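You operate a simulated robot arm through the tools that you are given. There is no shell and no other tool. Be economical: measure what you need, move in short steps, check, and stop when the job is done.

You are at the controls of a simulated two-armed robot. One attempt, no reset.

Task
Pick up the white bottle marked "wash" from the top of the small table with one hand, pass it to the other hand and put it in the low green tray. Set down upright: white bottle.

Only the result counts: the job must be done as asked and must still hold three seconds after the hand-in. Knocking over, shifting, dropping, spilling or breaking anything else fails it.

Robot
Two 6-joint arms with two-finger parallel grippers on one trunk, on a base that drives. Base frame: it is fixed to the floor where the robot stands at the start and does not move with it; the origin is under the middle of the robot, x ahead of it, y to its left, z up. Readings come in mm, rad, newtons and seconds.
The left shoulder is at the start at [60, 187, 1122], the right one opposite. With the tool pointing down near the work surface each hand reaches from about 260 to 620 mm from the robot's upright axis, wherever it stands, measured 20 degrees to its own side. Places, roughly: low green tray [3900, -1200, 800]. Payload 1.57 kg a hand.
The tool frame of a hand sits at the grasp point between the pads (the TCP): z along the fingers, y along the line on which they close. The tips reach 30 mm beyond it. Largest opening 110 mm; finger width 24, thickness 12; the body of the gripper, 48 by 112 mm, starts 78 mm behind the TCP.
Orientation is that of the tool frame in the base frame, as a unit quaternion [x, y, z, w]. With the fingers straight down and closing along the base's y, the tool's x points along the base's -x, its y along +y and its z along -z.

Tools
- The arms move only by the tool send_rows. It takes "left_targets", "right_targets" or both (then of equal length, played together; a hand with none holds still); each is one flat list of numbers, 7 for each row, row after row: the shift along the tool's x, y, z in mm, then the turn, a rotation vector about the tool's x, y, z in rad, then the closure in counts, from 0 (fully open) to 255 (shut). In form: [dx, dy, dz, ax, ay, az, claw, dx, dy, dz, ax, ay, az, claw, ...]. A call has 1 to 12 rows; each row is the pose to reach, as a shift and turn from the pose commanded when the call began, along the tool's axes at that moment. Rows are played at 5 a second. More than 50 mm and 0.15 rad between two rows, or a gripper value outside its range, and nothing of the call is played. Where a pose cannot be reached the arm comes as near as it can. A force on the tool above 40 N (or 10 N above the force at the start of the call, whichever is more), or a blocked arm, ends the call early, and 0.2 s more pass. Each finger travels about 153 mm/s and halts on what it meets, pressing with about 43 N; the grip force reading is that of the motor and also rises with nothing between the fingers. The clock runs only during rows and for 0.2 s after the last one: add rows that repeat a pose to give the fingers time. It gives the time, the measured TCP pose, the force on the tool (base axes), the opening and the grip force at its end, in the units of the frame above (readings bear some noise), with the torque about the TCP (base axes, N m) and any sound that the robot's microphone picked up.
- Cameras (640 x 400 px; columns grow to the right, rows downward): "scene" is now at [19.9, 4.1, 1667.6]; the picture's right is [0.03, -1.00, 0.00], its down [-0.73, -0.02, -0.68] and it looks along [0.68, 0.02, -0.73] (base axes); focal length 293 px, centre (320, 200). "left" rides on the left gripper at [70, -16, -141] in its tool frame; the picture's right is [0.23, 0.97, 0.00], its down [-0.86, 0.20, -0.48] and it looks along [-0.47, 0.11, 0.88] (tool axes); focal length 222 px, centre (320, 200). "right" rides on the right gripper at [70, 16, -141] in its tool frame; the picture's right is [-0.23, 0.97, 0.00], its down [-0.86, -0.20, -0.48] and it looks along [-0.47, -0.11, 0.88] (tool axes); focal length 222 px, centre (320, 200). There is no depth. A picture from a camera that has moved, and an enlarged one, comes with that camera's place and axes in the base frame and with its lens.
- snapshot(camera): a new picture of that camera. No time passes.
- slide_trunk(by): slides the trunk up (or, below 0, down) by that many mm; the arms and the scene camera ride with it, the base frame stays. It gives what a move gives, with no picture.
- drive_base(legs): drives the robot by 1 to 6 legs, each [ahead, left, turn to the left] in mm, mm and rad, along the robot's own axes; the way and the turn of a leg run together, so that a leg with both is an arc; at most 1500 mm and 3.142 rad a leg. The arms and the cameras ride along, it lands a little off, and it stops where it bumps. It gives what a move gives.
- head_to(pan, tilt): turns the head with the scene camera to pan (to the left, within 1.501 rad either way) and tilt (down, from -0.506 to 1.204), counted from straight ahead of the robot. It gives what a move gives.
- zoom(camera, box): a new picture of the part [left, top, right, bottom] of that camera's present view, enlarged. No time passes.
- finish_job(): hands the job in; it is judged then, once.

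Go step by step. Nothing tells you exact positions but the pictures and the camera data: compare them with the known pose of the tool, close in by small moves and look again before you grip or let go. The budget is 120 turns and 88 pictures, counting those below and the enlarged ones. Unless the task says otherwise, let go and move clear before handing in, and close with one line.

The tools are called after ">>>" as a command line: name --argument value ..., lists and objects as JSON in quotes. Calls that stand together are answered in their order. send_rows: Moves the arms, as the interface text tells. Its arguments: {"type":"object","properties":{"left_targets":{"type":"array","items":{"type":"number"}},"right_targets":{"type":"array","items":{"type":"number"}}},"required":[]} The other tools are called the same way: slide_trunk (by) slides the trunk up or down; drive_base (legs) drives the base; head_to (pan, tilt) turns the head that bears the scene camera; snapshot (camera) takes a picture; zoom (camera, box) takes an enlarged picture of a part of a camera's view; finish_job () hands the job in.

At the start:

```text
clock: 0.0
left_eef_pos: [471.4, 204.2, 1082.2]
left_ee_rot: [0.0, 1.0, 0.0, 0.0]
left_ft_force: [-0.8, 0.5, -0.3]
left_wrist_torque: [0.02, 0.0, 0.0]
left_opening: 109.8
left_grasp_force: 0.1
right_eef_pos: [439.9, -167.7, 1079.0]
right_ee_rot: [0.0, 1.0, 0.001, 0.0]
right_ft_force: [0.7, 0.5, -0.4]
right_wrist_torque: [0.0, -0.04, -0.04]
right_opening: 110.1
right_grasp_force: 0.1
trunk travel left (down, up): [-750.0, 240.0]
robot x, y, heading: [0.2, -0.0, -0.002]
head pan, tilt: [0.026, 0.822]
```

scene: 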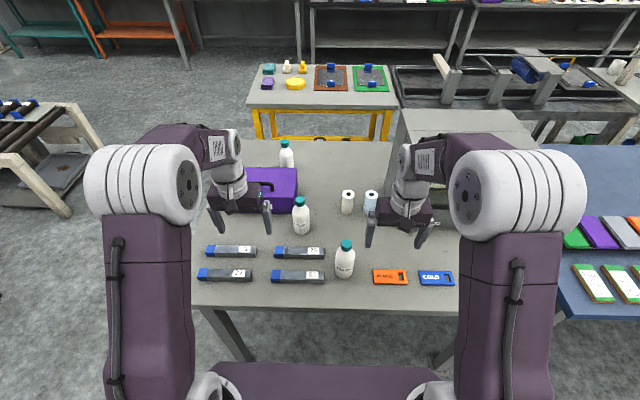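
right: 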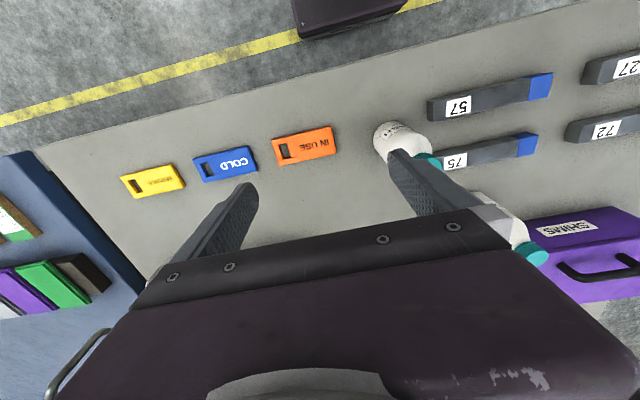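
left: 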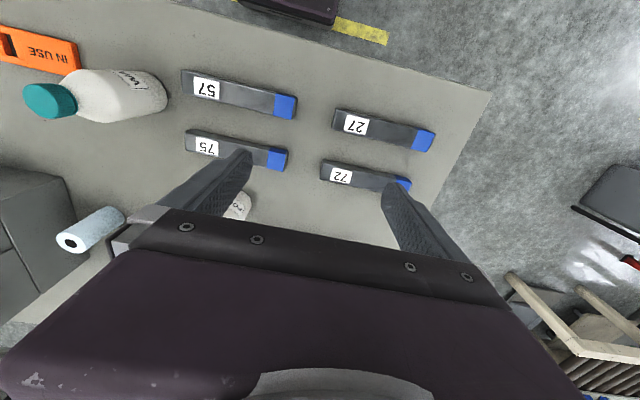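

I see a table in front with three white bottles with teal caps, and a yellow-legged smaller table further back. I will zoom to read the labels.

>>> zoom --camera "scene" --box '[190, 130, 470, 305]'

>>> zoom --camera "scene" --box '[240, 50, 420, 150]'

>>> head_to --pan -0.3 --tilt 0.3

>>> snapshot --camera "scene"

```text
2.29 times, centred on (330, 218) of scene
camera zoom: at [19.9, 4.1, 1667.6], right [0.03, -1.0, 0.0], down [-0.73, -0.02, -0.68], along [0.68, 0.02, -0.73], focal length 670 px, centre (297, 160)
```

zoom: 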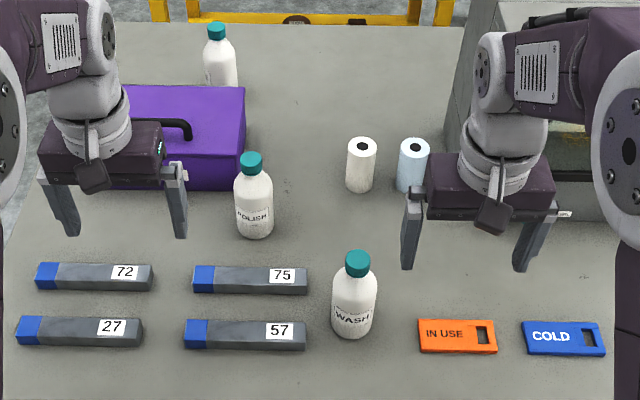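

```text
3.56 times, centred on (330, 100) of scene
camera zoom: at [19.9, 4.1, 1667.6], right [0.03, -1.0, 0.0], down [-0.73, -0.02, -0.68], along [0.68, 0.02, -0.73], focal length 1042 px, centre (284, 556)
```

zoom: 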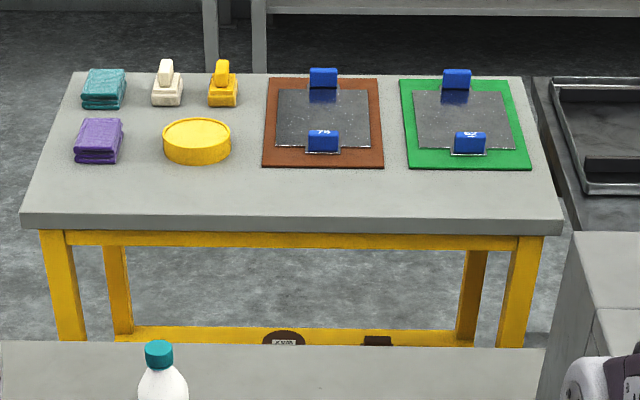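

```text
clock: 0.9
left_eef_pos: [472.1, 203.5, 1082.7]
left_ee_rot: [0.0, 1.0, 0.0, 0.0]
left_ft_force: [-0.4, -0.1, -0.7]
left_wrist_torque: [0.0, 0.02, -0.02]
left_opening: 109.9
left_grasp_force: 0.0
right_eef_pos: [439.1, -168.2, 1079.6]
right_ee_rot: [0.0, 1.0, -0.001, 0.0]
right_ft_force: [0.7, 0.8, 0.1]
right_wrist_torque: [-0.02, 0.03, -0.01]
right_opening: 110.0
right_grasp_force: 0.0
trunk travel left (down, up): [-750.0, 240.0]
robot x, y, heading: [-1.6, 0.3, 0.003]
head pan, tilt: [-0.3, 0.3]
```

```text
82 pictures are left
camera scene: at [29.5, -25.4, 1713.7], right [-0.3, -0.96, 0.0], down [-0.28, 0.09, -0.95], along [0.91, -0.28, -0.3], focal length 293 px, centre (320, 200)
```

scene: 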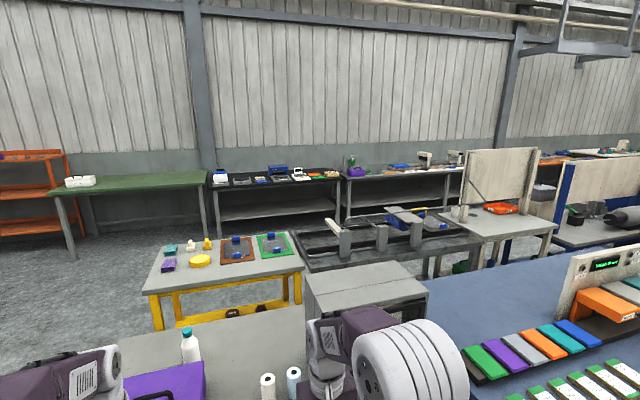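

The "wash" bottle is the nearest one on the front table. Now I look at the far bench for the green tray and the way there.

>>> zoom --camera "scene" --box '[200, 130, 360, 230]'

>>> zoom --camera "scene" --box '[320, 130, 480, 230]'

>>> head_to --pan 0.0 --tilt 0.95

>>> snapshot --camera "scene"

>>> zoom --camera "scene" --box '[260, 140, 420, 240]'

```text
4.00 times, centred on (280, 180) of scene
camera zoom: at [29.5, -25.4, 1713.7], right [-0.3, -0.96, 0.0], down [-0.28, 0.09, -0.95], along [0.91, -0.28, -0.3], focal length 1173 px, centre (480, 280)
```

zoom: 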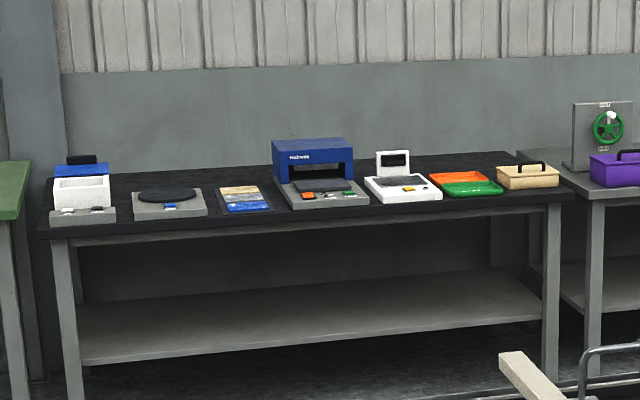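

```text
4.00 times, centred on (400, 180) of scene
camera zoom: at [29.5, -25.4, 1713.7], right [-0.3, -0.96, 0.0], down [-0.28, 0.09, -0.95], along [0.91, -0.28, -0.3], focal length 1173 px, centre (0, 280)
```

zoom: 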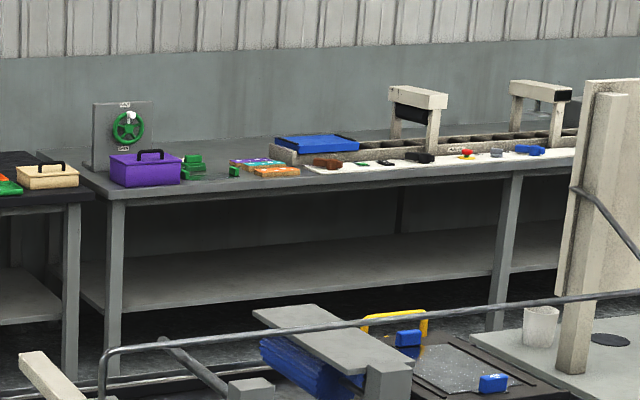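

```text
clock: 2.0
left_eef_pos: [472.3, 204.5, 1082.2]
left_ee_rot: [0.0, 1.0, 0.0, 0.0]
left_ft_force: [0.2, 0.3, -0.2]
left_wrist_torque: [-0.01, -0.01, -0.04]
left_opening: 110.3
left_grasp_force: 0.1
right_eef_pos: [438.3, -167.3, 1077.8]
right_ee_rot: [0.0, 1.0, 0.0, 0.0]
right_ft_force: [0.7, 0.4, 0.3]
right_wrist_torque: [0.0, -0.02, 0.03]
right_opening: 109.8
right_grasp_force: 0.0
trunk travel left (down, up): [-750.0, 240.0]
robot x, y, heading: [1.8, 0.8, -0.0]
head pan, tilt: [0.0, 0.949]
```

```text
79 pictures are left
camera scene: at [13.1, 2.0, 1658.0], right [0.0, -1.0, 0.0], down [-0.81, 0.0, -0.58], along [0.58, 0.0, -0.81], focal length 293 px, centre (320, 200)
```

scene: 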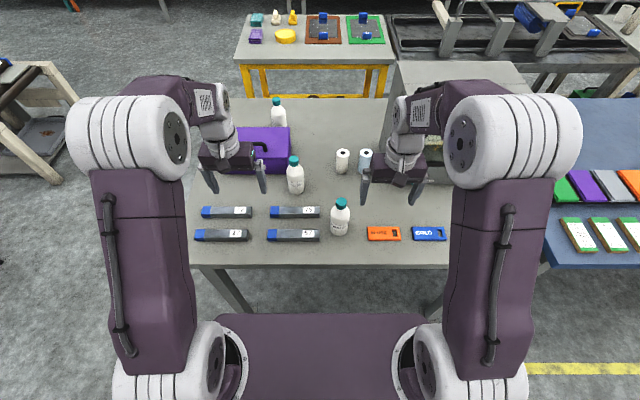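

```text
4.00 times, centred on (340, 190) of scene
camera zoom: at [13.1, 2.0, 1658.0], right [0.0, -1.0, 0.0], down [-0.81, 0.0, -0.58], along [0.58, 0.0, -0.81], focal length 1173 px, centre (240, 240)
```

zoom: 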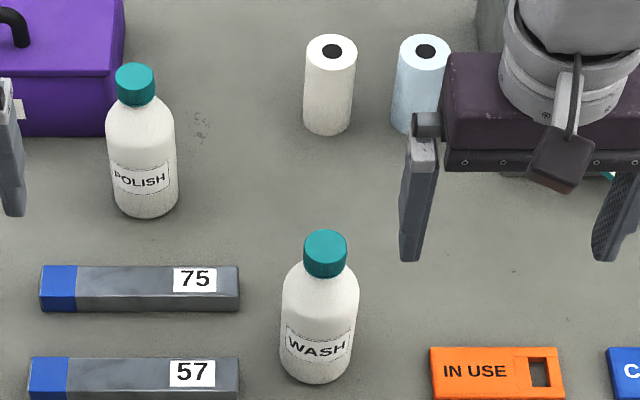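

The wash bottle stands at about [474, -57], 850–1014 high and 57 mm across. The green tray is on the far black bench, between the orange tray and the beige box. Plan: the right hand takes the bottle low, pitched 50° forward; the left hand takes it from above in the air and sets it down. First I move the right hand to a pitched pose behind and above the bottle.

>>> send_rows --right_targets '[5, 18, 11, 0, -0.145, 0, 70, 10, 37, 23, 0, -0.29, 0, 70, 15, 55, 35, 0, -0.435, 0, 70, 20, 74, 46, 0, -0.58, 0, 70, 25, 92, 58, 0, -0.725, 0, 70, 29, 111, 69, 0, -0.87, 0, 70, 29, 111, 69, 0, -0.87, 0, 70]'

>>> snapshot --camera "right"

>>> snapshot --camera "scene"

```text
clock: 3.6
left_eef_pos: [471.7, 204.2, 1083.0]
left_ee_rot: [0.001, 1.0, 0.001, 0.001]
left_ft_force: [0.3, 0.1, 0.1]
left_wrist_torque: [0.03, 0.06, 0.02]
left_opening: 110.2
left_grasp_force: 0.0
right_eef_pos: [413.3, -47.7, 1064.7]
right_ee_rot: [-0.001, 0.907, -0.002, 0.421]
right_ft_force: [0.2, -0.7, -0.4]
right_wrist_torque: [-0.03, 0.01, 0.02]
right_opening: 79.7
right_grasp_force: 0.1
right hand out of reach, approached as far as the arm can: row 3, 4, 5, 6, 7
trunk travel left (down, up): [-750.0, 240.0]
robot x, y, heading: [-1.7, 2.6, -0.001]
head pan, tilt: [0.0, 0.949]
```

```text
77 pictures are left
camera right: at [260.9, -31.2, 1101.6], right [0.15, 0.97, 0.17], down [0.19, -0.2, 0.96], along [0.97, -0.11, -0.21], focal length 222 px, centre (320, 200)
```

right: 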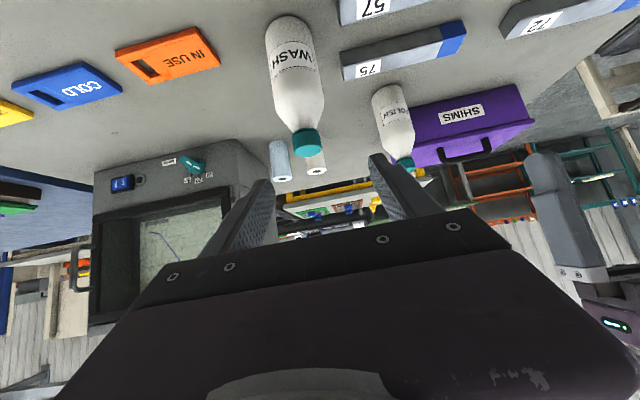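

```text
76 pictures are left
camera scene: at [12.3, 0.3, 1657.9], right [0.0, -1.0, 0.0], down [-0.81, 0.0, -0.58], along [0.58, 0.0, -0.81], focal length 293 px, centre (320, 200)
```

scene: 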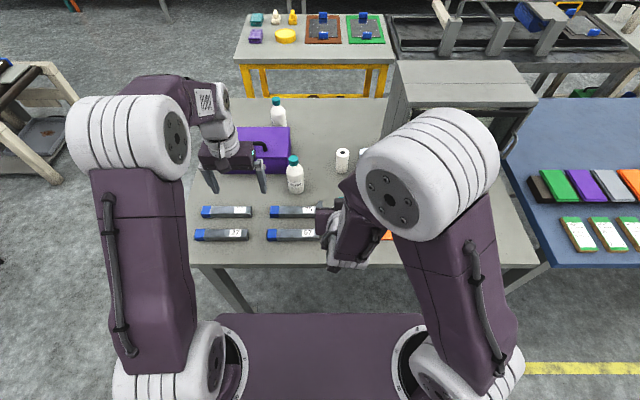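

The right hand stalled at z 1065, its wrist being too near the shoulder. I drive the base back 140 mm to gain room.

>>> drive_base --legs '[[-140, 0, 0]]'

>>> send_rows --right_targets '[0, 0, 30, 0, 0, 0, 70, 0, 0, 60, 0, 0, 0, 70, 0, 0, 60, 0, 0, 0, 70]'

>>> snapshot --camera "right"

```text
clock: 4.9
left_eef_pos: [331.6, 205.3, 1080.8]
left_ee_rot: [-0.001, 1.0, 0.0, -0.001]
left_ft_force: [0.1, 0.1, 0.4]
left_wrist_torque: [0.02, 0.03, -0.01]
left_opening: 109.9
left_grasp_force: 0.1
right_eef_pos: [275.1, -46.0, 1063.2]
right_ee_rot: [-0.001, 0.908, -0.002, 0.42]
right_ft_force: [-0.2, 0.6, -0.5]
right_wrist_torque: [0.01, -0.01, 0.0]
right_opening: 79.7
right_grasp_force: 0.2
trunk travel left (down, up): [-750.0, 240.0]
robot x, y, heading: [-140.2, 1.6, -0.001]
head pan, tilt: [0.0, 0.949]
```

```text
clock: 5.7
left_eef_pos: [328.2, 204.8, 1083.4]
left_ee_rot: [-0.001, 1.0, 0.0, 0.0]
left_ft_force: [0.0, -0.5, 0.2]
left_wrist_torque: [0.01, 0.01, 0.0]
left_opening: 109.9
left_grasp_force: 0.0
right_eef_pos: [322.6, -42.0, 1032.5]
right_ee_rot: [-0.002, 0.908, -0.004, 0.419]
right_ft_force: [0.3, 0.2, 0.8]
right_wrist_torque: [0.02, -0.01, 0.03]
right_opening: 80.0
right_grasp_force: 0.1
right hand out of reach, approached as far as the arm can: row 1, 2, 3
trunk travel left (down, up): [-750.0, 240.0]
robot x, y, heading: [-136.5, -3.6, -0.002]
head pan, tilt: [0.0, 0.949]
```

```text
75 pictures are left
camera right: at [169.4, -25.4, 1070.0], right [0.15, 0.98, 0.16], down [0.19, -0.19, 0.96], along [0.97, -0.11, -0.21], focal length 222 px, centre (320, 200)
```

right: 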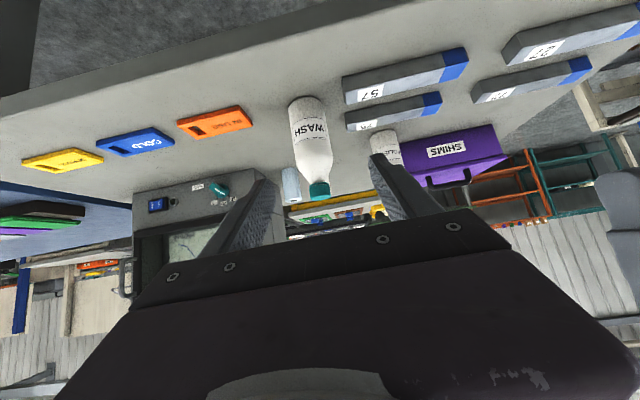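

The hand still falls short at this spot. I move further along its axis toward the bottle to learn whether the reach frees up.

>>> send_rows --right_targets '[0, -8, 30, 0, 0, 0, 70, 0, -15, 60, 0, 0, 0, 70, 0, -15, 60, 0, 0, 0, 70]'

```text
clock: 6.5
left_eef_pos: [330.8, 205.9, 1082.1]
left_ee_rot: [-0.001, 1.0, 0.0, 0.0]
left_ft_force: [0.0, 1.3, 0.0]
left_wrist_torque: [0.0, 0.0, 0.0]
left_opening: 109.8
left_grasp_force: 0.1
right_eef_pos: [372.2, -53.2, 998.2]
right_ee_rot: [-0.002, 0.908, -0.005, 0.418]
right_ft_force: [-0.2, -0.9, 0.6]
right_wrist_torque: [-0.03, 0.0, 0.02]
right_opening: 79.7
right_grasp_force: 0.0
right hand out of reach, approached as far as the arm can: row 1, 2, 3
trunk travel left (down, up): [-750.0, 240.0]
robot x, y, heading: [-139.6, -0.7, 0.004]
head pan, tilt: [0.0, 0.949]
```

The hand keeps stopping about 63 mm high, so it looks like a joint limit. I raise the command to be reachable again, then lower the trunk instead.

>>> send_rows --right_targets '[-30, 0, -30, 0, 0, 0, 70, -60, 0, -60, 0, 0, 0, 70, -60, 0, -60, 0, 0, 0, 70]'

>>> slide_trunk --by -100

>>> snapshot --camera "scene"

```text
clock: 7.3
left_eef_pos: [331.1, 205.1, 1081.5]
left_ee_rot: [-0.001, 1.0, 0.0, -0.001]
left_ft_force: [0.5, -0.1, 0.5]
left_wrist_torque: [0.0, -0.01, -0.01]
left_opening: 110.1
left_grasp_force: 0.0
right_eef_pos: [365.3, -51.8, 1083.4]
right_ee_rot: [0.0, 0.908, -0.003, 0.42]
right_ft_force: [0.8, 0.2, 0.5]
right_wrist_torque: [0.0, -0.04, 0.01]
right_opening: 79.9
right_grasp_force: 0.1
trunk travel left (down, up): [-750.0, 240.0]
robot x, y, heading: [-142.3, 2.2, 0.006]
head pan, tilt: [0.0, 0.949]
```

```text
clock: 8.7
left_eef_pos: [329.0, 205.7, 983.6]
left_ee_rot: [-0.001, 1.0, 0.0, 0.001]
left_ft_force: [0.2, -0.5, -0.4]
left_wrist_torque: [0.02, 0.02, -0.01]
left_opening: 110.0
left_grasp_force: 0.0
right_eef_pos: [364.2, -52.4, 983.1]
right_ee_rot: [-0.001, 0.908, -0.001, 0.42]
right_ft_force: [0.5, -0.8, 0.4]
right_wrist_torque: [0.02, -0.01, 0.02]
right_opening: 79.8
right_grasp_force: 0.0
trunk travel left (down, up): [-650.0, 340.0]
robot x, y, heading: [-142.7, -4.0, 0.008]
head pan, tilt: [0.0, 0.949]
```

```text
74 pictures are left
camera scene: at [-129.2, 2.0, 1558.0], right [0.0, -1.0, 0.0], down [-0.81, 0.0, -0.58], along [0.58, 0.0, -0.81], focal length 293 px, centre (320, 200)
```

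scene: 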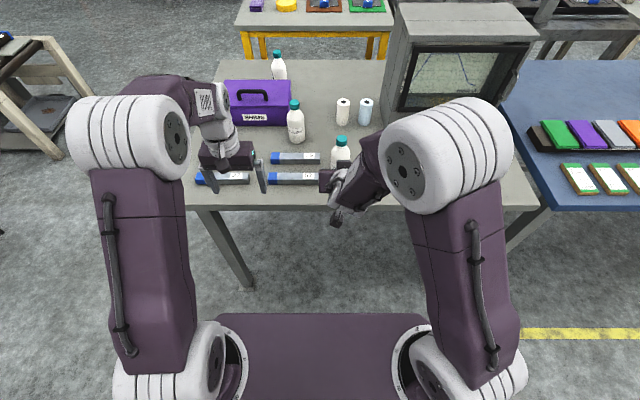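

Now the right hand sits at [364, -52, 983] with freedom below it. I look again to refine the bottle position.

>>> zoom --camera "scene" --box '[290, 120, 402, 190]'

>>> snapshot --camera "right"

>>> snapshot --camera "left"

```text
5.71 times, centred on (346, 155) of scene
camera zoom: at [-129.2, 2.0, 1558.0], right [0.0, -1.0, 0.0], down [-0.81, 0.0, -0.58], along [0.58, 0.0, -0.81], focal length 1675 px, centre (171, 457)
```

zoom: 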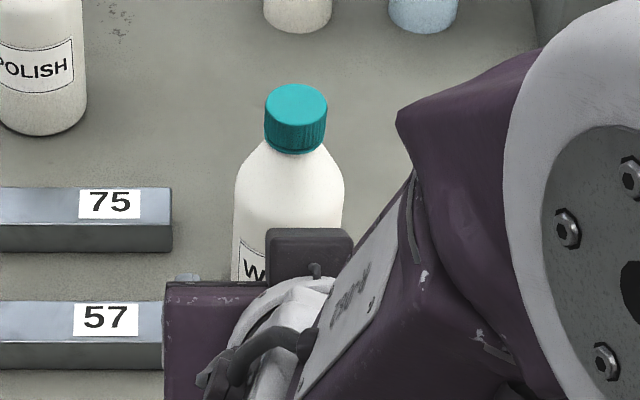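

```text
72 pictures are left
camera right: at [212.0, -36.3, 1021.2], right [0.15, 0.97, 0.17], down [0.19, -0.2, 0.96], along [0.97, -0.11, -0.21], focal length 222 px, centre (320, 200)
```

right: 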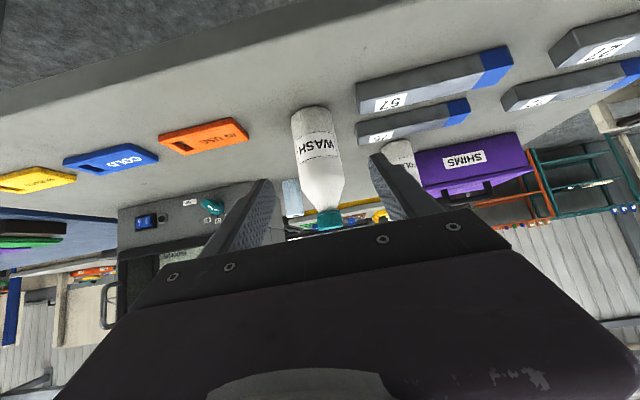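

```text
71 pictures are left
camera left: at [259.1, 189.5, 1124.0], right [-0.23, 0.97, 0.0], down [0.85, 0.2, 0.48], along [0.47, 0.11, -0.88], focal length 222 px, centre (320, 200)
```

left: 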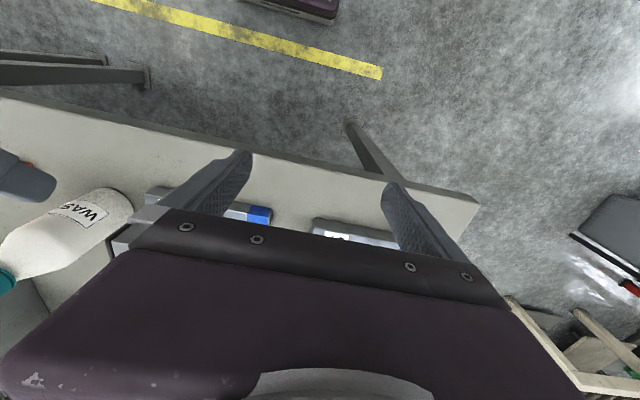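

Recomputed from two views: bottle axis at about [483, -58], 850 to 999 high, straight body up to about 935. I advance along the tool axis with the fingers straddling it and check before the last part.

>>> send_rows --right_targets '[-1, -6, 40, 0, 0, 0, 70, -1, -6, 75, 0, 0, 0, 70, -1, -6, 75, 0, 0, 0, 70]'

>>> snapshot --camera "right"

>>> zoom --camera "scene" --box '[290, 120, 402, 190]'

>>> snapshot --camera "left"

```text
clock: 9.4
left_eef_pos: [328.9, 205.0, 983.5]
left_ee_rot: [0.0, 1.0, 0.0, -0.001]
left_ft_force: [-0.4, 0.7, -0.1]
left_wrist_torque: [0.04, -0.01, 0.0]
left_opening: 110.0
left_grasp_force: 0.0
right_eef_pos: [423.4, -58.3, 935.2]
right_ee_rot: [-0.001, 0.907, -0.002, 0.421]
right_ft_force: [-0.9, 0.3, -0.3]
right_wrist_torque: [0.0, -0.02, -0.01]
right_opening: 79.8
right_grasp_force: 0.1
trunk travel left (down, up): [-650.0, 340.0]
robot x, y, heading: [-142.4, -2.4, -0.001]
head pan, tilt: [0.0, 0.949]
```

```text
70 pictures are left
camera right: at [270.3, -41.6, 973.4], right [0.15, 0.97, 0.17], down [0.19, -0.2, 0.96], along [0.97, -0.11, -0.21], focal length 222 px, centre (320, 200)
```

right: 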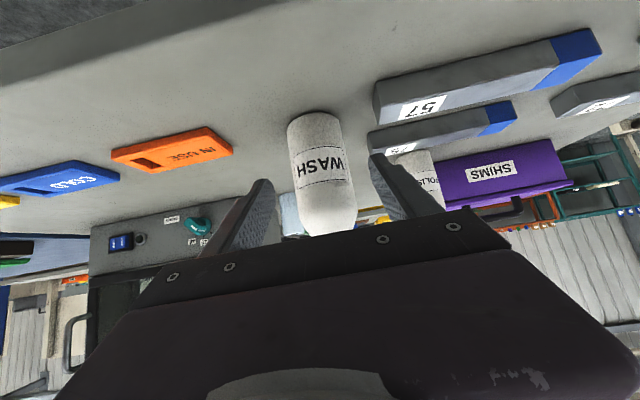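

```text
5.71 times, centred on (346, 155) of scene
camera zoom: at [-130.0, 2.0, 1557.9], right [0.0, -1.0, 0.0], down [-0.81, 0.0, -0.58], along [0.58, 0.0, -0.81], focal length 1675 px, centre (171, 457)
```

zoom: 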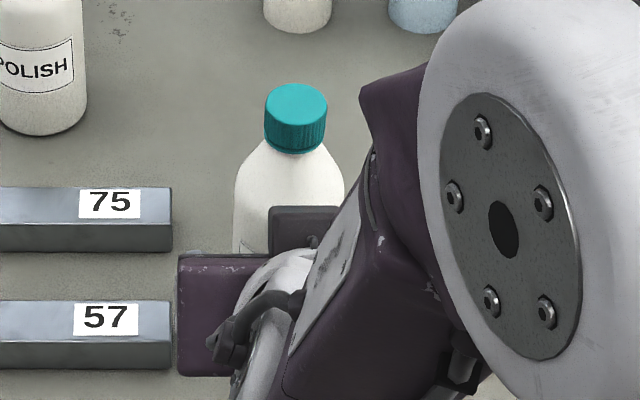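

```text
68 pictures are left
camera left: at [258.6, 189.5, 1124.2], right [-0.23, 0.97, 0.0], down [0.85, 0.2, 0.48], along [0.47, 0.11, -0.88], focal length 222 px, centre (320, 200)
```

left: 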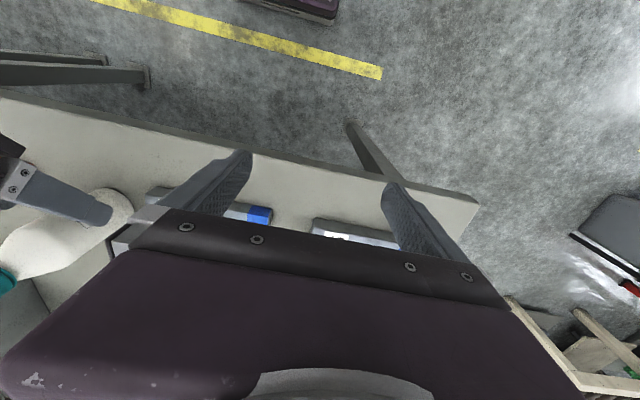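

The bottle is centred between the fingers. I advance the last 68 mm, then close.

>>> send_rows --right_targets '[0, 0, 35, 0, 0, 0, 70, 0, 0, 68, 0, 0, 0, 70, 0, 0, 68, 0, 0, 0, 70]'

>>> snapshot --camera "right"

>>> snapshot --camera "left"

```text
clock: 10.2
left_eef_pos: [329.5, 205.9, 981.8]
left_ee_rot: [-0.001, 1.0, 0.0, 0.0]
left_ft_force: [0.1, -0.2, 0.3]
left_wrist_torque: [0.02, 0.02, 0.0]
left_opening: 110.0
left_grasp_force: 0.1
right_eef_pos: [474.9, -57.9, 892.4]
right_ee_rot: [0.0, 0.908, -0.002, 0.42]
right_ft_force: [-0.3, 1.0, -0.6]
right_wrist_torque: [0.02, -0.01, -0.03]
right_opening: 79.8
right_grasp_force: 0.0
trunk travel left (down, up): [-650.0, 340.0]
robot x, y, heading: [-144.2, -1.1, 0.002]
head pan, tilt: [0.0, 0.949]
```

```text
67 pictures are left
camera right: at [322.2, -41.7, 929.4], right [0.15, 0.97, 0.17], down [0.19, -0.2, 0.96], along [0.97, -0.11, -0.21], focal length 222 px, centre (320, 200)
```

right: 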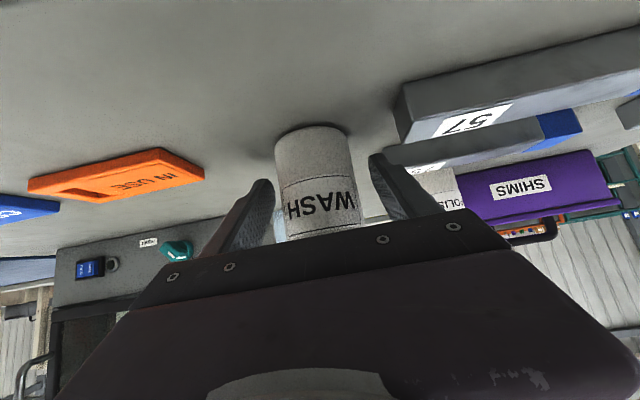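

```text
66 pictures are left
camera left: at [258.8, 189.7, 1124.1], right [-0.23, 0.97, 0.0], down [0.85, 0.2, 0.48], along [0.47, 0.11, -0.88], focal length 222 px, centre (320, 200)
```

left: 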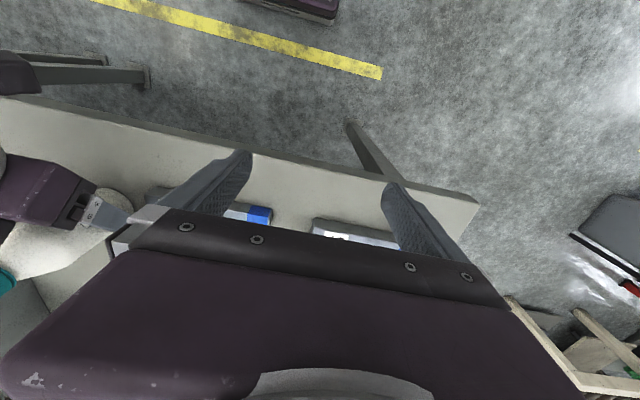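

The bottle is between the pads, clear of the bars. I close the gripper.

>>> send_rows --right_targets '[0, 0, 0, 0, 0, 0, 120, 0, 0, 0, 0, 0, 0, 255, 0, 0, 0, 0, 0, 0, 255, 0, 0, 0, 0, 0, 0, 255]'

>>> snapshot --camera "right"

```text
clock: 11.2
left_eef_pos: [330.5, 205.6, 982.2]
left_ee_rot: [-0.001, 1.0, 0.001, -0.001]
left_ft_force: [0.5, 0.3, -1.1]
left_wrist_torque: [-0.04, 0.0, 0.0]
left_opening: 110.0
left_grasp_force: 0.0
right_eef_pos: [475.7, -57.4, 889.8]
right_ee_rot: [-0.001, 0.908, -0.001, 0.42]
right_ft_force: [0.4, -0.2, -0.6]
right_wrist_torque: [0.03, -0.02, 0.02]
right_opening: 54.7
right_grasp_force: 42.8
trunk travel left (down, up): [-650.0, 340.0]
robot x, y, heading: [-141.3, -0.6, -0.0]
head pan, tilt: [0.0, 0.949]
```

```text
65 pictures are left
camera right: at [322.5, -41.7, 929.1], right [0.15, 0.97, 0.17], down [0.19, -0.2, 0.96], along [0.97, -0.11, -0.21], focal length 222 px, centre (320, 200)
```

right: 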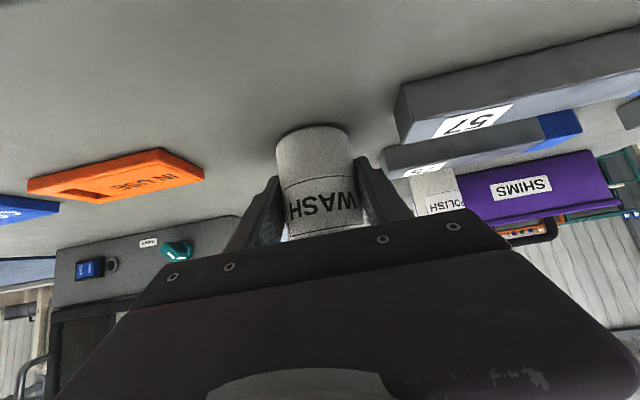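

Gripped at 54.7 mm opening, 43 N. I lift it straight up 120 mm.

>>> send_rows --right_targets '[-15, 0, -13, 0, 0, 0, 255, -38, 0, -32.5, 0, 0, 0, 255, -65, 0, -55, 0, 0, 0, 255, -91, 0, -78, 0, 0, 0, 255, -91, 0, -78, 0, 0, 0, 255]'

>>> snapshot --camera "scene"

>>> snapshot --camera "right"

```text
clock: 12.4
left_eef_pos: [330.3, 205.0, 982.1]
left_ee_rot: [-0.001, 1.0, -0.001, 0.0]
left_ft_force: [-0.3, -0.1, -0.7]
left_wrist_torque: [0.02, 0.01, -0.03]
left_opening: 110.0
left_grasp_force: 0.0
right_eef_pos: [474.7, -58.5, 1011.5]
right_ee_rot: [-0.001, 0.908, -0.002, 0.419]
right_ft_force: [-0.2, -1.2, -1.9]
right_wrist_torque: [0.04, 0.03, -0.02]
right_opening: 55.1
right_grasp_force: 43.0
trunk travel left (down, up): [-650.0, 340.0]
robot x, y, heading: [-143.1, -0.2, -0.001]
head pan, tilt: [0.0, 0.949]
```

```text
64 pictures are left
camera scene: at [-127.6, 2.0, 1557.9], right [0.0, -1.0, 0.0], down [-0.81, 0.0, -0.58], along [0.58, 0.0, -0.81], focal length 293 px, centre (320, 200)
```

scene: 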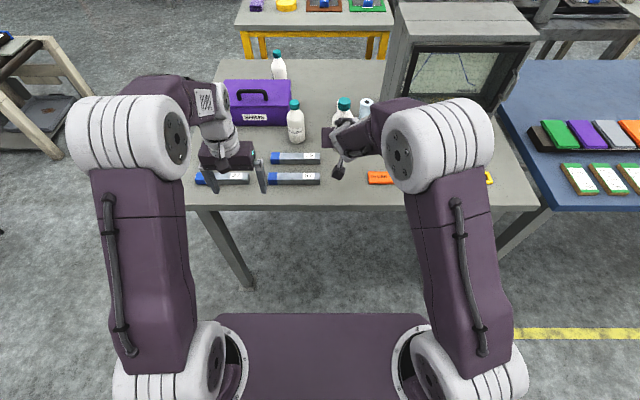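

```text
63 pictures are left
camera right: at [322.3, -42.2, 1049.7], right [0.15, 0.97, 0.17], down [0.19, -0.2, 0.96], along [0.97, -0.11, -0.21], focal length 222 px, centre (320, 200)
```

right: 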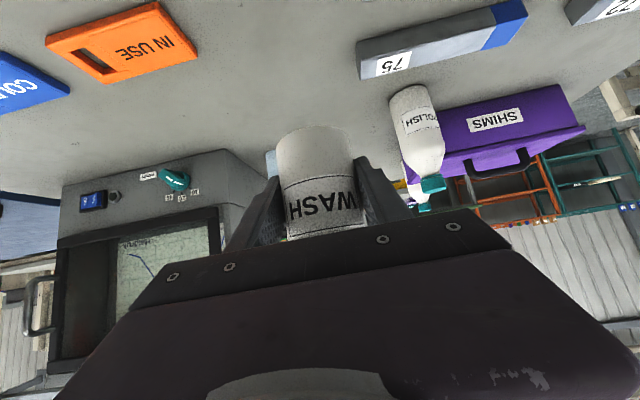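

The bottle holds firmly. I bring it back toward the robot's middle for the handover and raise the open left hand.

>>> send_rows --right_targets '[21, 15, -25, 0, 0, 0, 255, 42, 30, -50, 0, 0, 0, 255, 63, 45, -75, 0, 0, 0, 255, 84, 60, -99, 0, 0, 0, 255, 84, 60, -99, 0, 0, 0, 255]' --left_targets '[0, 0, -48, 0, 0, 0, 70, 0, 0, -96, 0, 0, 0, 70, 0, 0, -144, 0, 0, 0, 70, 0, 0, -190, 0, 0, 0, 70, 0, 0, -190, 0, 0, 0, 70]'

>>> snapshot --camera "scene"

>>> snapshot --camera "left"

```text
clock: 13.7
left_eef_pos: [331.7, 205.2, 1171.2]
left_ee_rot: [0.0, 1.0, 0.0, -0.001]
left_ft_force: [-0.3, -0.2, 0.4]
left_wrist_torque: [0.01, 0.0, -0.01]
left_opening: 79.6
left_grasp_force: 0.1
right_eef_pos: [345.2, 1.0, 1009.9]
right_ee_rot: [-0.002, 0.908, -0.001, 0.42]
right_ft_force: [0.9, -0.9, -3.7]
right_wrist_torque: [-0.01, 0.03, -0.03]
right_opening: 55.1
right_grasp_force: 43.1
trunk travel left (down, up): [-650.0, 340.0]
robot x, y, heading: [-139.3, 3.4, 0.003]
head pan, tilt: [0.0, 0.949]
```

```text
62 pictures are left
camera scene: at [-127.1, 1.7, 1557.9], right [0.0, -1.0, 0.0], down [-0.81, 0.0, -0.58], along [0.58, 0.0, -0.81], focal length 293 px, centre (320, 200)
```

scene: 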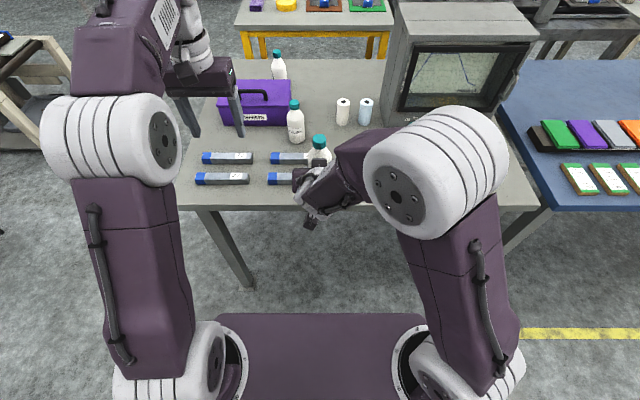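

```text
61 pictures are left
camera left: at [260.6, 189.8, 1313.8], right [-0.23, 0.97, 0.0], down [0.86, 0.2, 0.48], along [0.46, 0.11, -0.88], focal length 222 px, centre (320, 200)
```

left: 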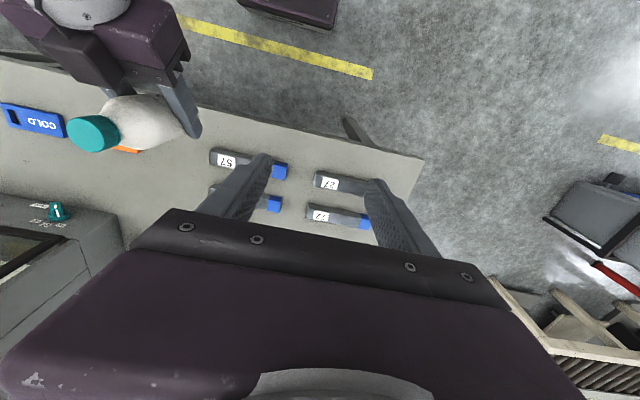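

The bottle axis is now at about [353, 2] with its top near 1119. I bring the left hand over it, staying above the cap.

>>> send_rows --left_targets '[-4, -40, -2, 0, 0, 0, 35, -8, -80, -4, 0, 0, 0, 35, -12, -120, -4, 0, 0, 0, 35, -16, -160, -4, 0, 0, 0, 35, -21, -203, -4, 0, 0, 0, 35, -21, -203, -4, 0, 0, 0, 35]'

>>> snapshot --camera "scene"

>>> snapshot --camera "left"

>>> snapshot --camera "right"

```text
clock: 15.1
left_eef_pos: [338.2, 7.8, 1167.8]
left_ee_rot: [-0.001, 1.0, 0.0, 0.0]
left_ft_force: [-0.2, 0.4, 0.2]
left_wrist_torque: [-0.01, 0.01, 0.01]
left_opening: 95.1
left_grasp_force: 0.2
left hand out of reach, approached as far as the arm can: row 5, 6
right_eef_pos: [345.1, 2.6, 1010.5]
right_ee_rot: [-0.002, 0.908, -0.001, 0.42]
right_ft_force: [0.4, 0.0, -2.3]
right_wrist_torque: [-0.04, 0.0, -0.03]
right_opening: 55.2
right_grasp_force: 42.7
trunk travel left (down, up): [-650.0, 340.0]
robot x, y, heading: [-144.9, -4.3, 0.001]
head pan, tilt: [0.0, 0.949]
```

```text
60 pictures are left
camera scene: at [-128.4, 3.0, 1557.9], right [0.0, -1.0, 0.0], down [-0.81, 0.0, -0.58], along [0.58, 0.0, -0.81], focal length 293 px, centre (320, 200)
```

scene: 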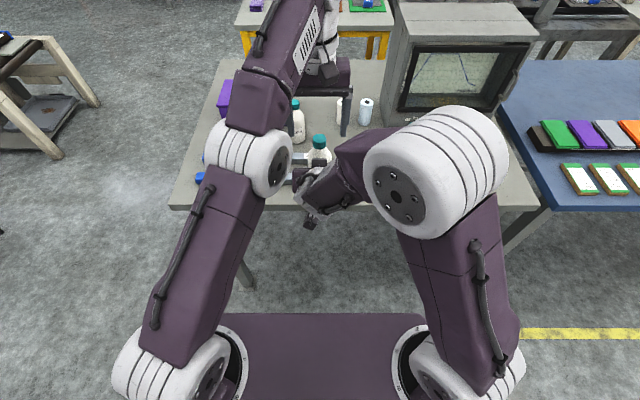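

```text
59 pictures are left
camera left: at [268.1, -8.7, 1309.1], right [-0.23, 0.97, 0.0], down [0.86, 0.2, 0.48], along [0.46, 0.11, -0.88], focal length 222 px, centre (320, 200)
```

left: 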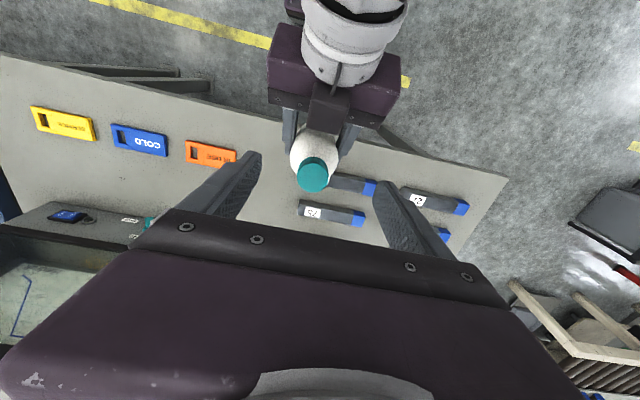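

```text
58 pictures are left
camera right: at [192.2, 18.6, 1048.2], right [0.15, 0.97, 0.17], down [0.19, -0.2, 0.96], along [0.97, -0.11, -0.21], focal length 222 px, centre (320, 200)
```

right: 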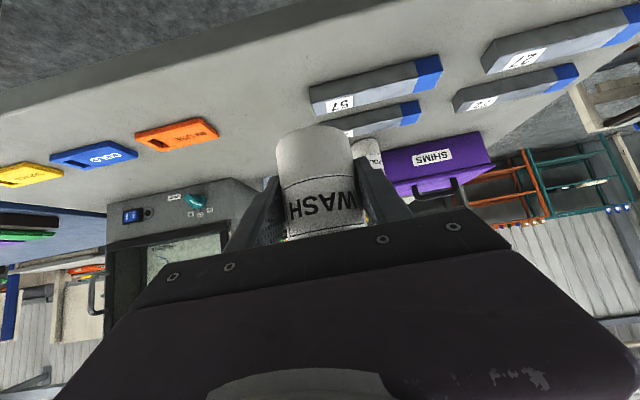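

The left hand is at the edge of its reach this high, but lower down should be fine. I measure the cap more exactly first.

>>> zoom --camera "scene" --box '[280, 125, 360, 175]'

>>> zoom --camera "left" --box '[260, 110, 372, 180]'

```text
8.00 times, centred on (320, 150) of scene
camera zoom: at [-128.4, 3.0, 1557.9], right [0.0, -1.0, 0.0], down [-0.81, 0.0, -0.58], along [0.58, 0.0, -0.81], focal length 2345 px, centre (320, 600)
```

zoom: 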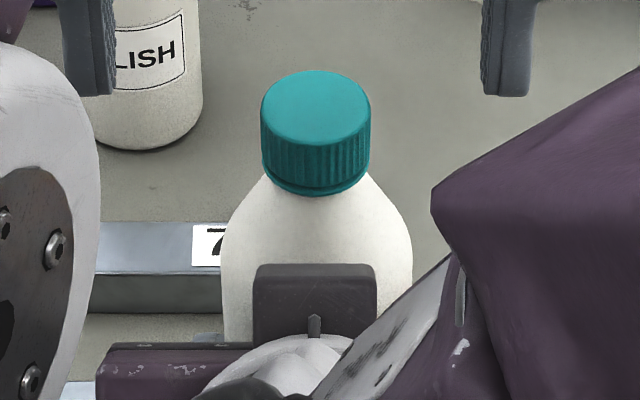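

```text
5.71 times, centred on (316, 145) of left
camera zoom: at [268.1, -8.7, 1309.1], right [-0.23, 0.97, 0.0], down [0.86, 0.2, 0.48], along [0.46, 0.11, -0.88], focal length 1269 px, centre (343, 514)
```

zoom: 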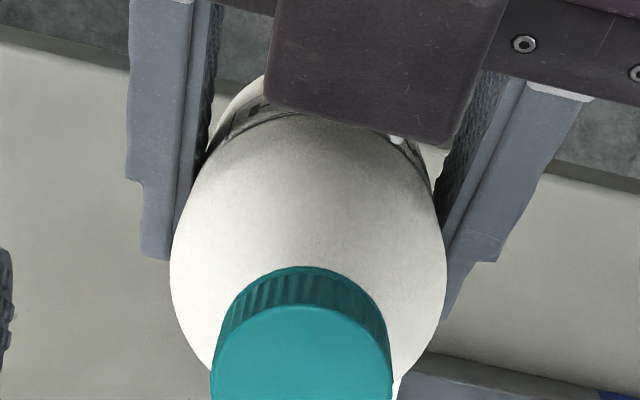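

The cap centre is about [351, 4], top 1117. I lower the left hand in two steps, the first one to confirm that it tracks.

>>> send_rows --left_targets '[1, 1, 20, 0, 0, 0, 35, 1, 2, 45, 0, 0, 0, 35, 1, 2, 45, 0, 0, 0, 35]'

>>> snapshot --camera "left"

```text
clock: 15.8
left_eef_pos: [338.3, 7.4, 1124.7]
left_ee_rot: [-0.002, 1.0, -0.001, 0.0]
left_ft_force: [0.2, 0.7, 0.2]
left_wrist_torque: [-0.01, 0.02, 0.03]
left_opening: 94.9
left_grasp_force: 0.0
right_eef_pos: [344.2, 0.9, 1009.8]
right_ee_rot: [-0.001, 0.907, -0.001, 0.42]
right_ft_force: [-0.4, -0.3, -3.2]
right_wrist_torque: [-0.01, -0.01, -0.03]
right_opening: 55.0
right_grasp_force: 42.8
trunk travel left (down, up): [-650.0, 340.0]
robot x, y, heading: [-136.7, -1.1, -0.003]
head pan, tilt: [0.0, 0.949]
```

```text
55 pictures are left
camera left: at [268.5, -7.6, 1265.4], right [-0.23, 0.97, 0.0], down [0.85, 0.2, 0.48], along [0.47, 0.11, -0.88], focal length 222 px, centre (320, 200)
```

left: 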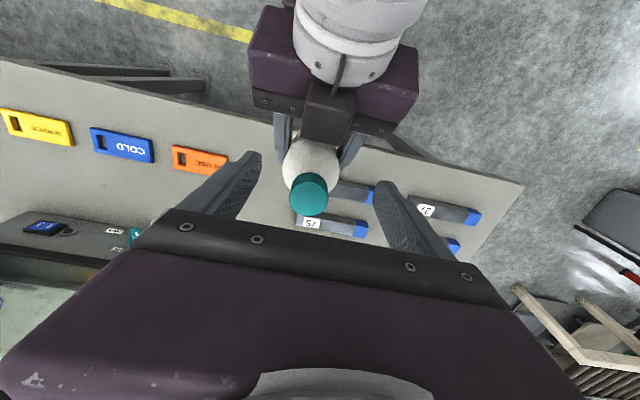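

The left hand now follows exactly. I shift 13 mm forward and 3 mm right while lowering, then check.

>>> send_rows --left_targets '[-13, -3.5, 10, 0, 0, 0, 35, -13, -3.5, 30, 0, 0, 0, 35, -13, -3.5, 30, 0, 0, 0, 35]'

>>> zoom --camera "left" --box '[240, 110, 400, 210]'

>>> zoom --camera "scene" --box '[264, 105, 376, 175]'

```text
clock: 16.6
left_eef_pos: [351.5, 5.3, 1092.9]
left_ee_rot: [0.0, 1.0, 0.0, 0.0]
left_ft_force: [0.1, -0.6, -0.1]
left_wrist_torque: [0.0, 0.02, -0.04]
left_opening: 94.7
left_grasp_force: 0.1
right_eef_pos: [345.0, 1.4, 1010.4]
right_ee_rot: [-0.001, 0.907, -0.002, 0.42]
right_ft_force: [-0.8, -0.6, -3.0]
right_wrist_torque: [-0.03, 0.04, 0.01]
right_opening: 54.9
right_grasp_force: 42.9
trunk travel left (down, up): [-650.0, 340.0]
robot x, y, heading: [-143.4, 0.1, -0.001]
head pan, tilt: [0.0, 0.949]
```

```text
4.00 times, centred on (320, 160) of left
camera zoom: at [280.8, -10.3, 1234.9], right [-0.23, 0.97, 0.0], down [0.85, 0.2, 0.48], along [0.47, 0.11, -0.88], focal length 888 px, centre (320, 360)
```

zoom: 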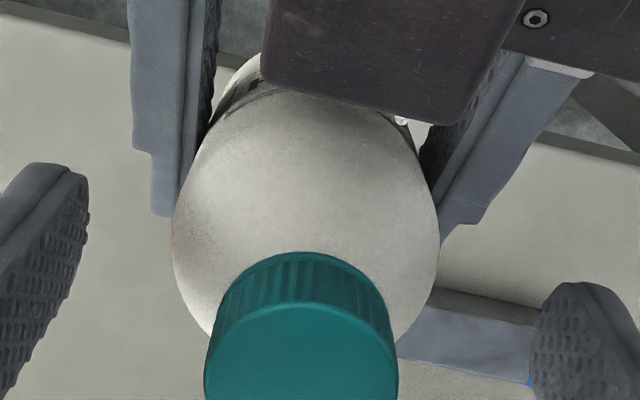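

```text
5.71 times, centred on (320, 140) of scene
camera zoom: at [-128.5, 2.0, 1557.9], right [0.0, -1.0, 0.0], down [-0.81, 0.0, -0.58], along [0.58, 0.0, -0.81], focal length 1675 px, centre (320, 543)
```

zoom: 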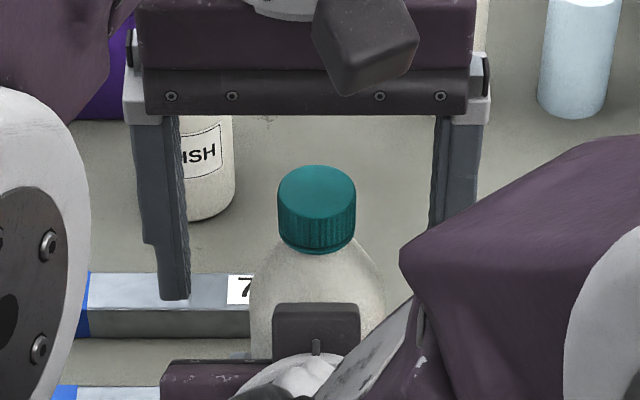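

Good: cap centre [350, 3, 1118], hand at [351.5, 5]. I lower 30 mm more with a 2 mm correction and look for finger clearance.

>>> send_rows --left_targets '[1.5, -2.5, 10, 0, 0, 0, 35, 1.5, -2.5, 30, 0, 0, 0, 35, 1.5, -2.5, 30, 0, 0, 0, 35]'

>>> snapshot --camera "left"

>>> zoom --camera "scene" --box '[264, 105, 376, 175]'

>>> snapshot --camera "right"

```text
clock: 17.4
left_eef_pos: [348.9, 2.9, 1061.1]
left_ee_rot: [0.0, 1.0, 0.0, 0.0]
left_ft_force: [0.6, 0.4, -0.2]
left_wrist_torque: [0.01, 0.02, -0.03]
left_opening: 94.9
left_grasp_force: 0.0
right_eef_pos: [346.1, 2.4, 1010.3]
right_ee_rot: [-0.001, 0.908, -0.001, 0.419]
right_ft_force: [0.0, -0.1, -1.4]
right_wrist_torque: [-0.05, -0.02, 0.02]
right_opening: 54.9
right_grasp_force: 43.0
trunk travel left (down, up): [-650.0, 340.0]
robot x, y, heading: [-143.0, 0.5, 0.003]
head pan, tilt: [0.0, 0.949]
```

```text
52 pictures are left
camera left: at [279.4, -13.5, 1203.1], right [-0.23, 0.97, 0.0], down [0.85, 0.2, 0.48], along [0.47, 0.11, -0.88], focal length 222 px, centre (320, 200)
```

left: 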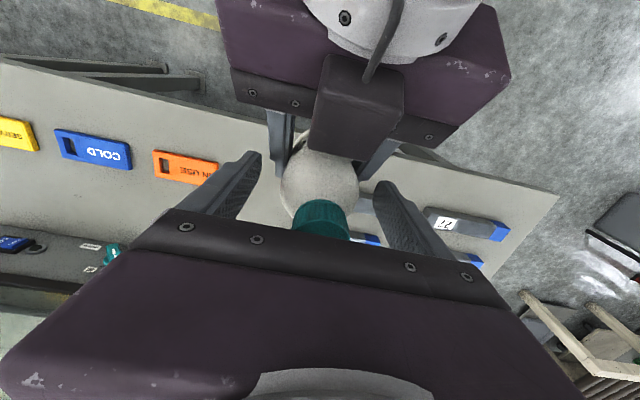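

```text
5.71 times, centred on (320, 140) of scene
camera zoom: at [-128.7, 2.0, 1557.9], right [0.0, -1.0, 0.0], down [-0.81, 0.0, -0.58], along [0.58, 0.0, -0.81], focal length 1675 px, centre (320, 543)
```

zoom: 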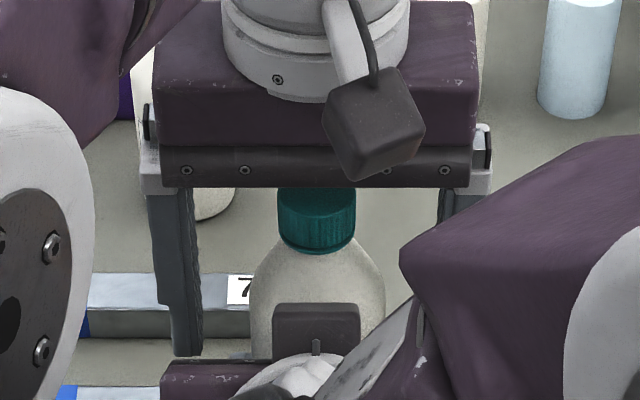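

```text
50 pictures are left
camera right: at [192.1, 17.9, 1048.3], right [0.15, 0.97, 0.17], down [0.19, -0.2, 0.96], along [0.97, -0.11, -0.21], focal length 222 px, centre (320, 200)
```

right: 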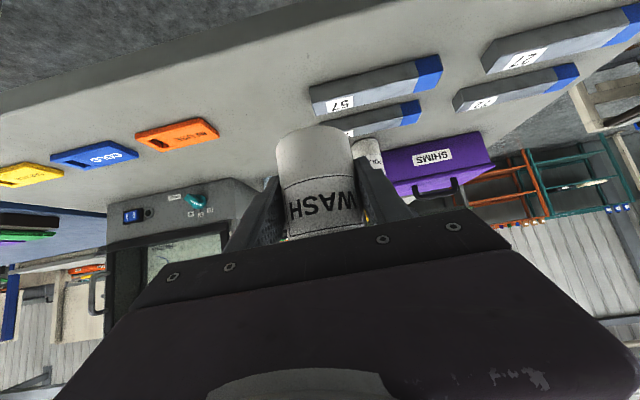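

The clearance between the two sets of fingers is marginal, so I raise the left hand 5 mm and then close it on the upper body.

>>> send_rows --left_targets '[-3, 0, -5, 0, 0, 0, 35, -3, 0, -5, 0, 0, 0, 100, -3, 0, -5, 0, 0, 0, 255, -3, 0, -5, 0, 0, 0, 255, -3, 0, -5, 0, 0, 0, 255]'

>>> snapshot --camera "left"

>>> zoom --camera "scene" --box '[264, 105, 376, 175]'

```text
clock: 18.6
left_eef_pos: [353.9, 2.5, 1067.0]
left_ee_rot: [-0.001, 1.0, 0.001, 0.0]
left_ft_force: [0.8, -3.0, 0.1]
left_wrist_torque: [-0.27, -0.04, 0.0]
left_opening: 54.1
left_grasp_force: 43.3
right_eef_pos: [344.3, 1.3, 1010.9]
right_ee_rot: [-0.002, 0.907, -0.001, 0.42]
right_ft_force: [-0.8, 2.9, -1.7]
right_wrist_torque: [0.11, -0.04, 0.01]
right_opening: 54.8
right_grasp_force: 43.3
trunk travel left (down, up): [-650.0, 340.0]
robot x, y, heading: [-141.0, -3.6, 0.001]
head pan, tilt: [0.0, 0.949]
```

```text
49 pictures are left
camera left: at [282.8, -13.8, 1208.6], right [-0.23, 0.97, 0.0], down [0.85, 0.2, 0.48], along [0.47, 0.11, -0.88], focal length 222 px, centre (320, 200)
```

left: 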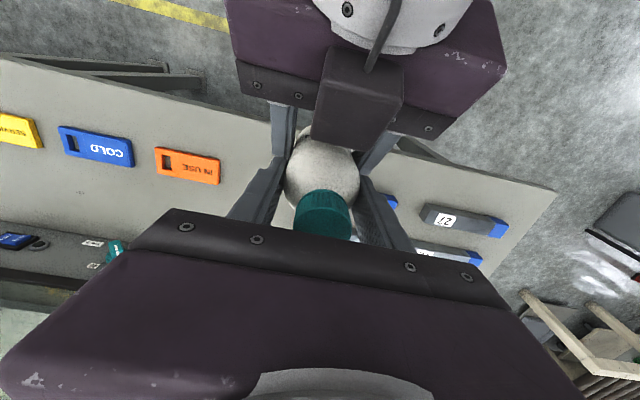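

```text
5.71 times, centred on (320, 140) of scene
camera zoom: at [-128.6, 2.0, 1557.9], right [0.0, -1.0, 0.0], down [-0.81, 0.0, -0.58], along [0.58, 0.0, -0.81], focal length 1675 px, centre (320, 543)
```

zoom: 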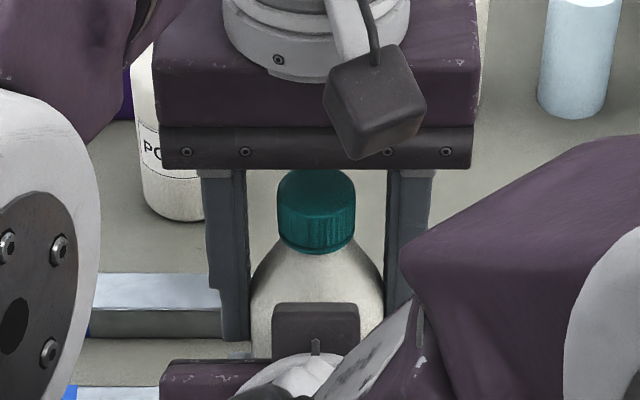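

Both hands hold the bottle firmly. I open the right hand and draw it back along its axis, then away to the right.

>>> send_rows --right_targets '[0, 0, 0, 0, 0, 0, 150, 0, 0, 0, 0, 0, 0, 80, 0, 0, 0, 0, 0, 0, 60]'

>>> snapshot --camera "right"

```text
clock: 19.4
left_eef_pos: [353.2, 2.7, 1067.5]
left_ee_rot: [0.0, 1.0, 0.0, 0.0]
left_ft_force: [0.1, -0.2, -0.3]
left_wrist_torque: [0.01, -0.02, 0.0]
left_opening: 54.0
left_grasp_force: 43.2
right_eef_pos: [343.7, 2.0, 1010.2]
right_ee_rot: [-0.001, 0.908, -0.001, 0.42]
right_ft_force: [-0.2, -0.4, -0.2]
right_wrist_torque: [0.02, -0.01, 0.02]
right_opening: 84.2
right_grasp_force: 0.1
trunk travel left (down, up): [-650.0, 340.0]
robot x, y, heading: [-143.7, -2.5, -0.003]
head pan, tilt: [0.0, 0.949]
```

```text
47 pictures are left
camera right: at [192.3, 17.9, 1048.3], right [0.15, 0.97, 0.17], down [0.19, -0.2, 0.96], along [0.97, -0.11, -0.21], focal length 222 px, centre (320, 200)
```

right: 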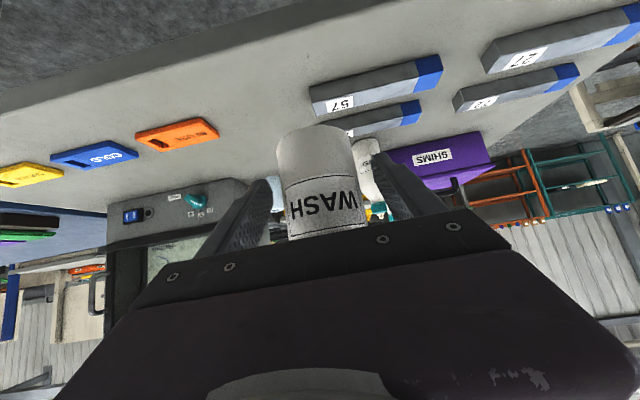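

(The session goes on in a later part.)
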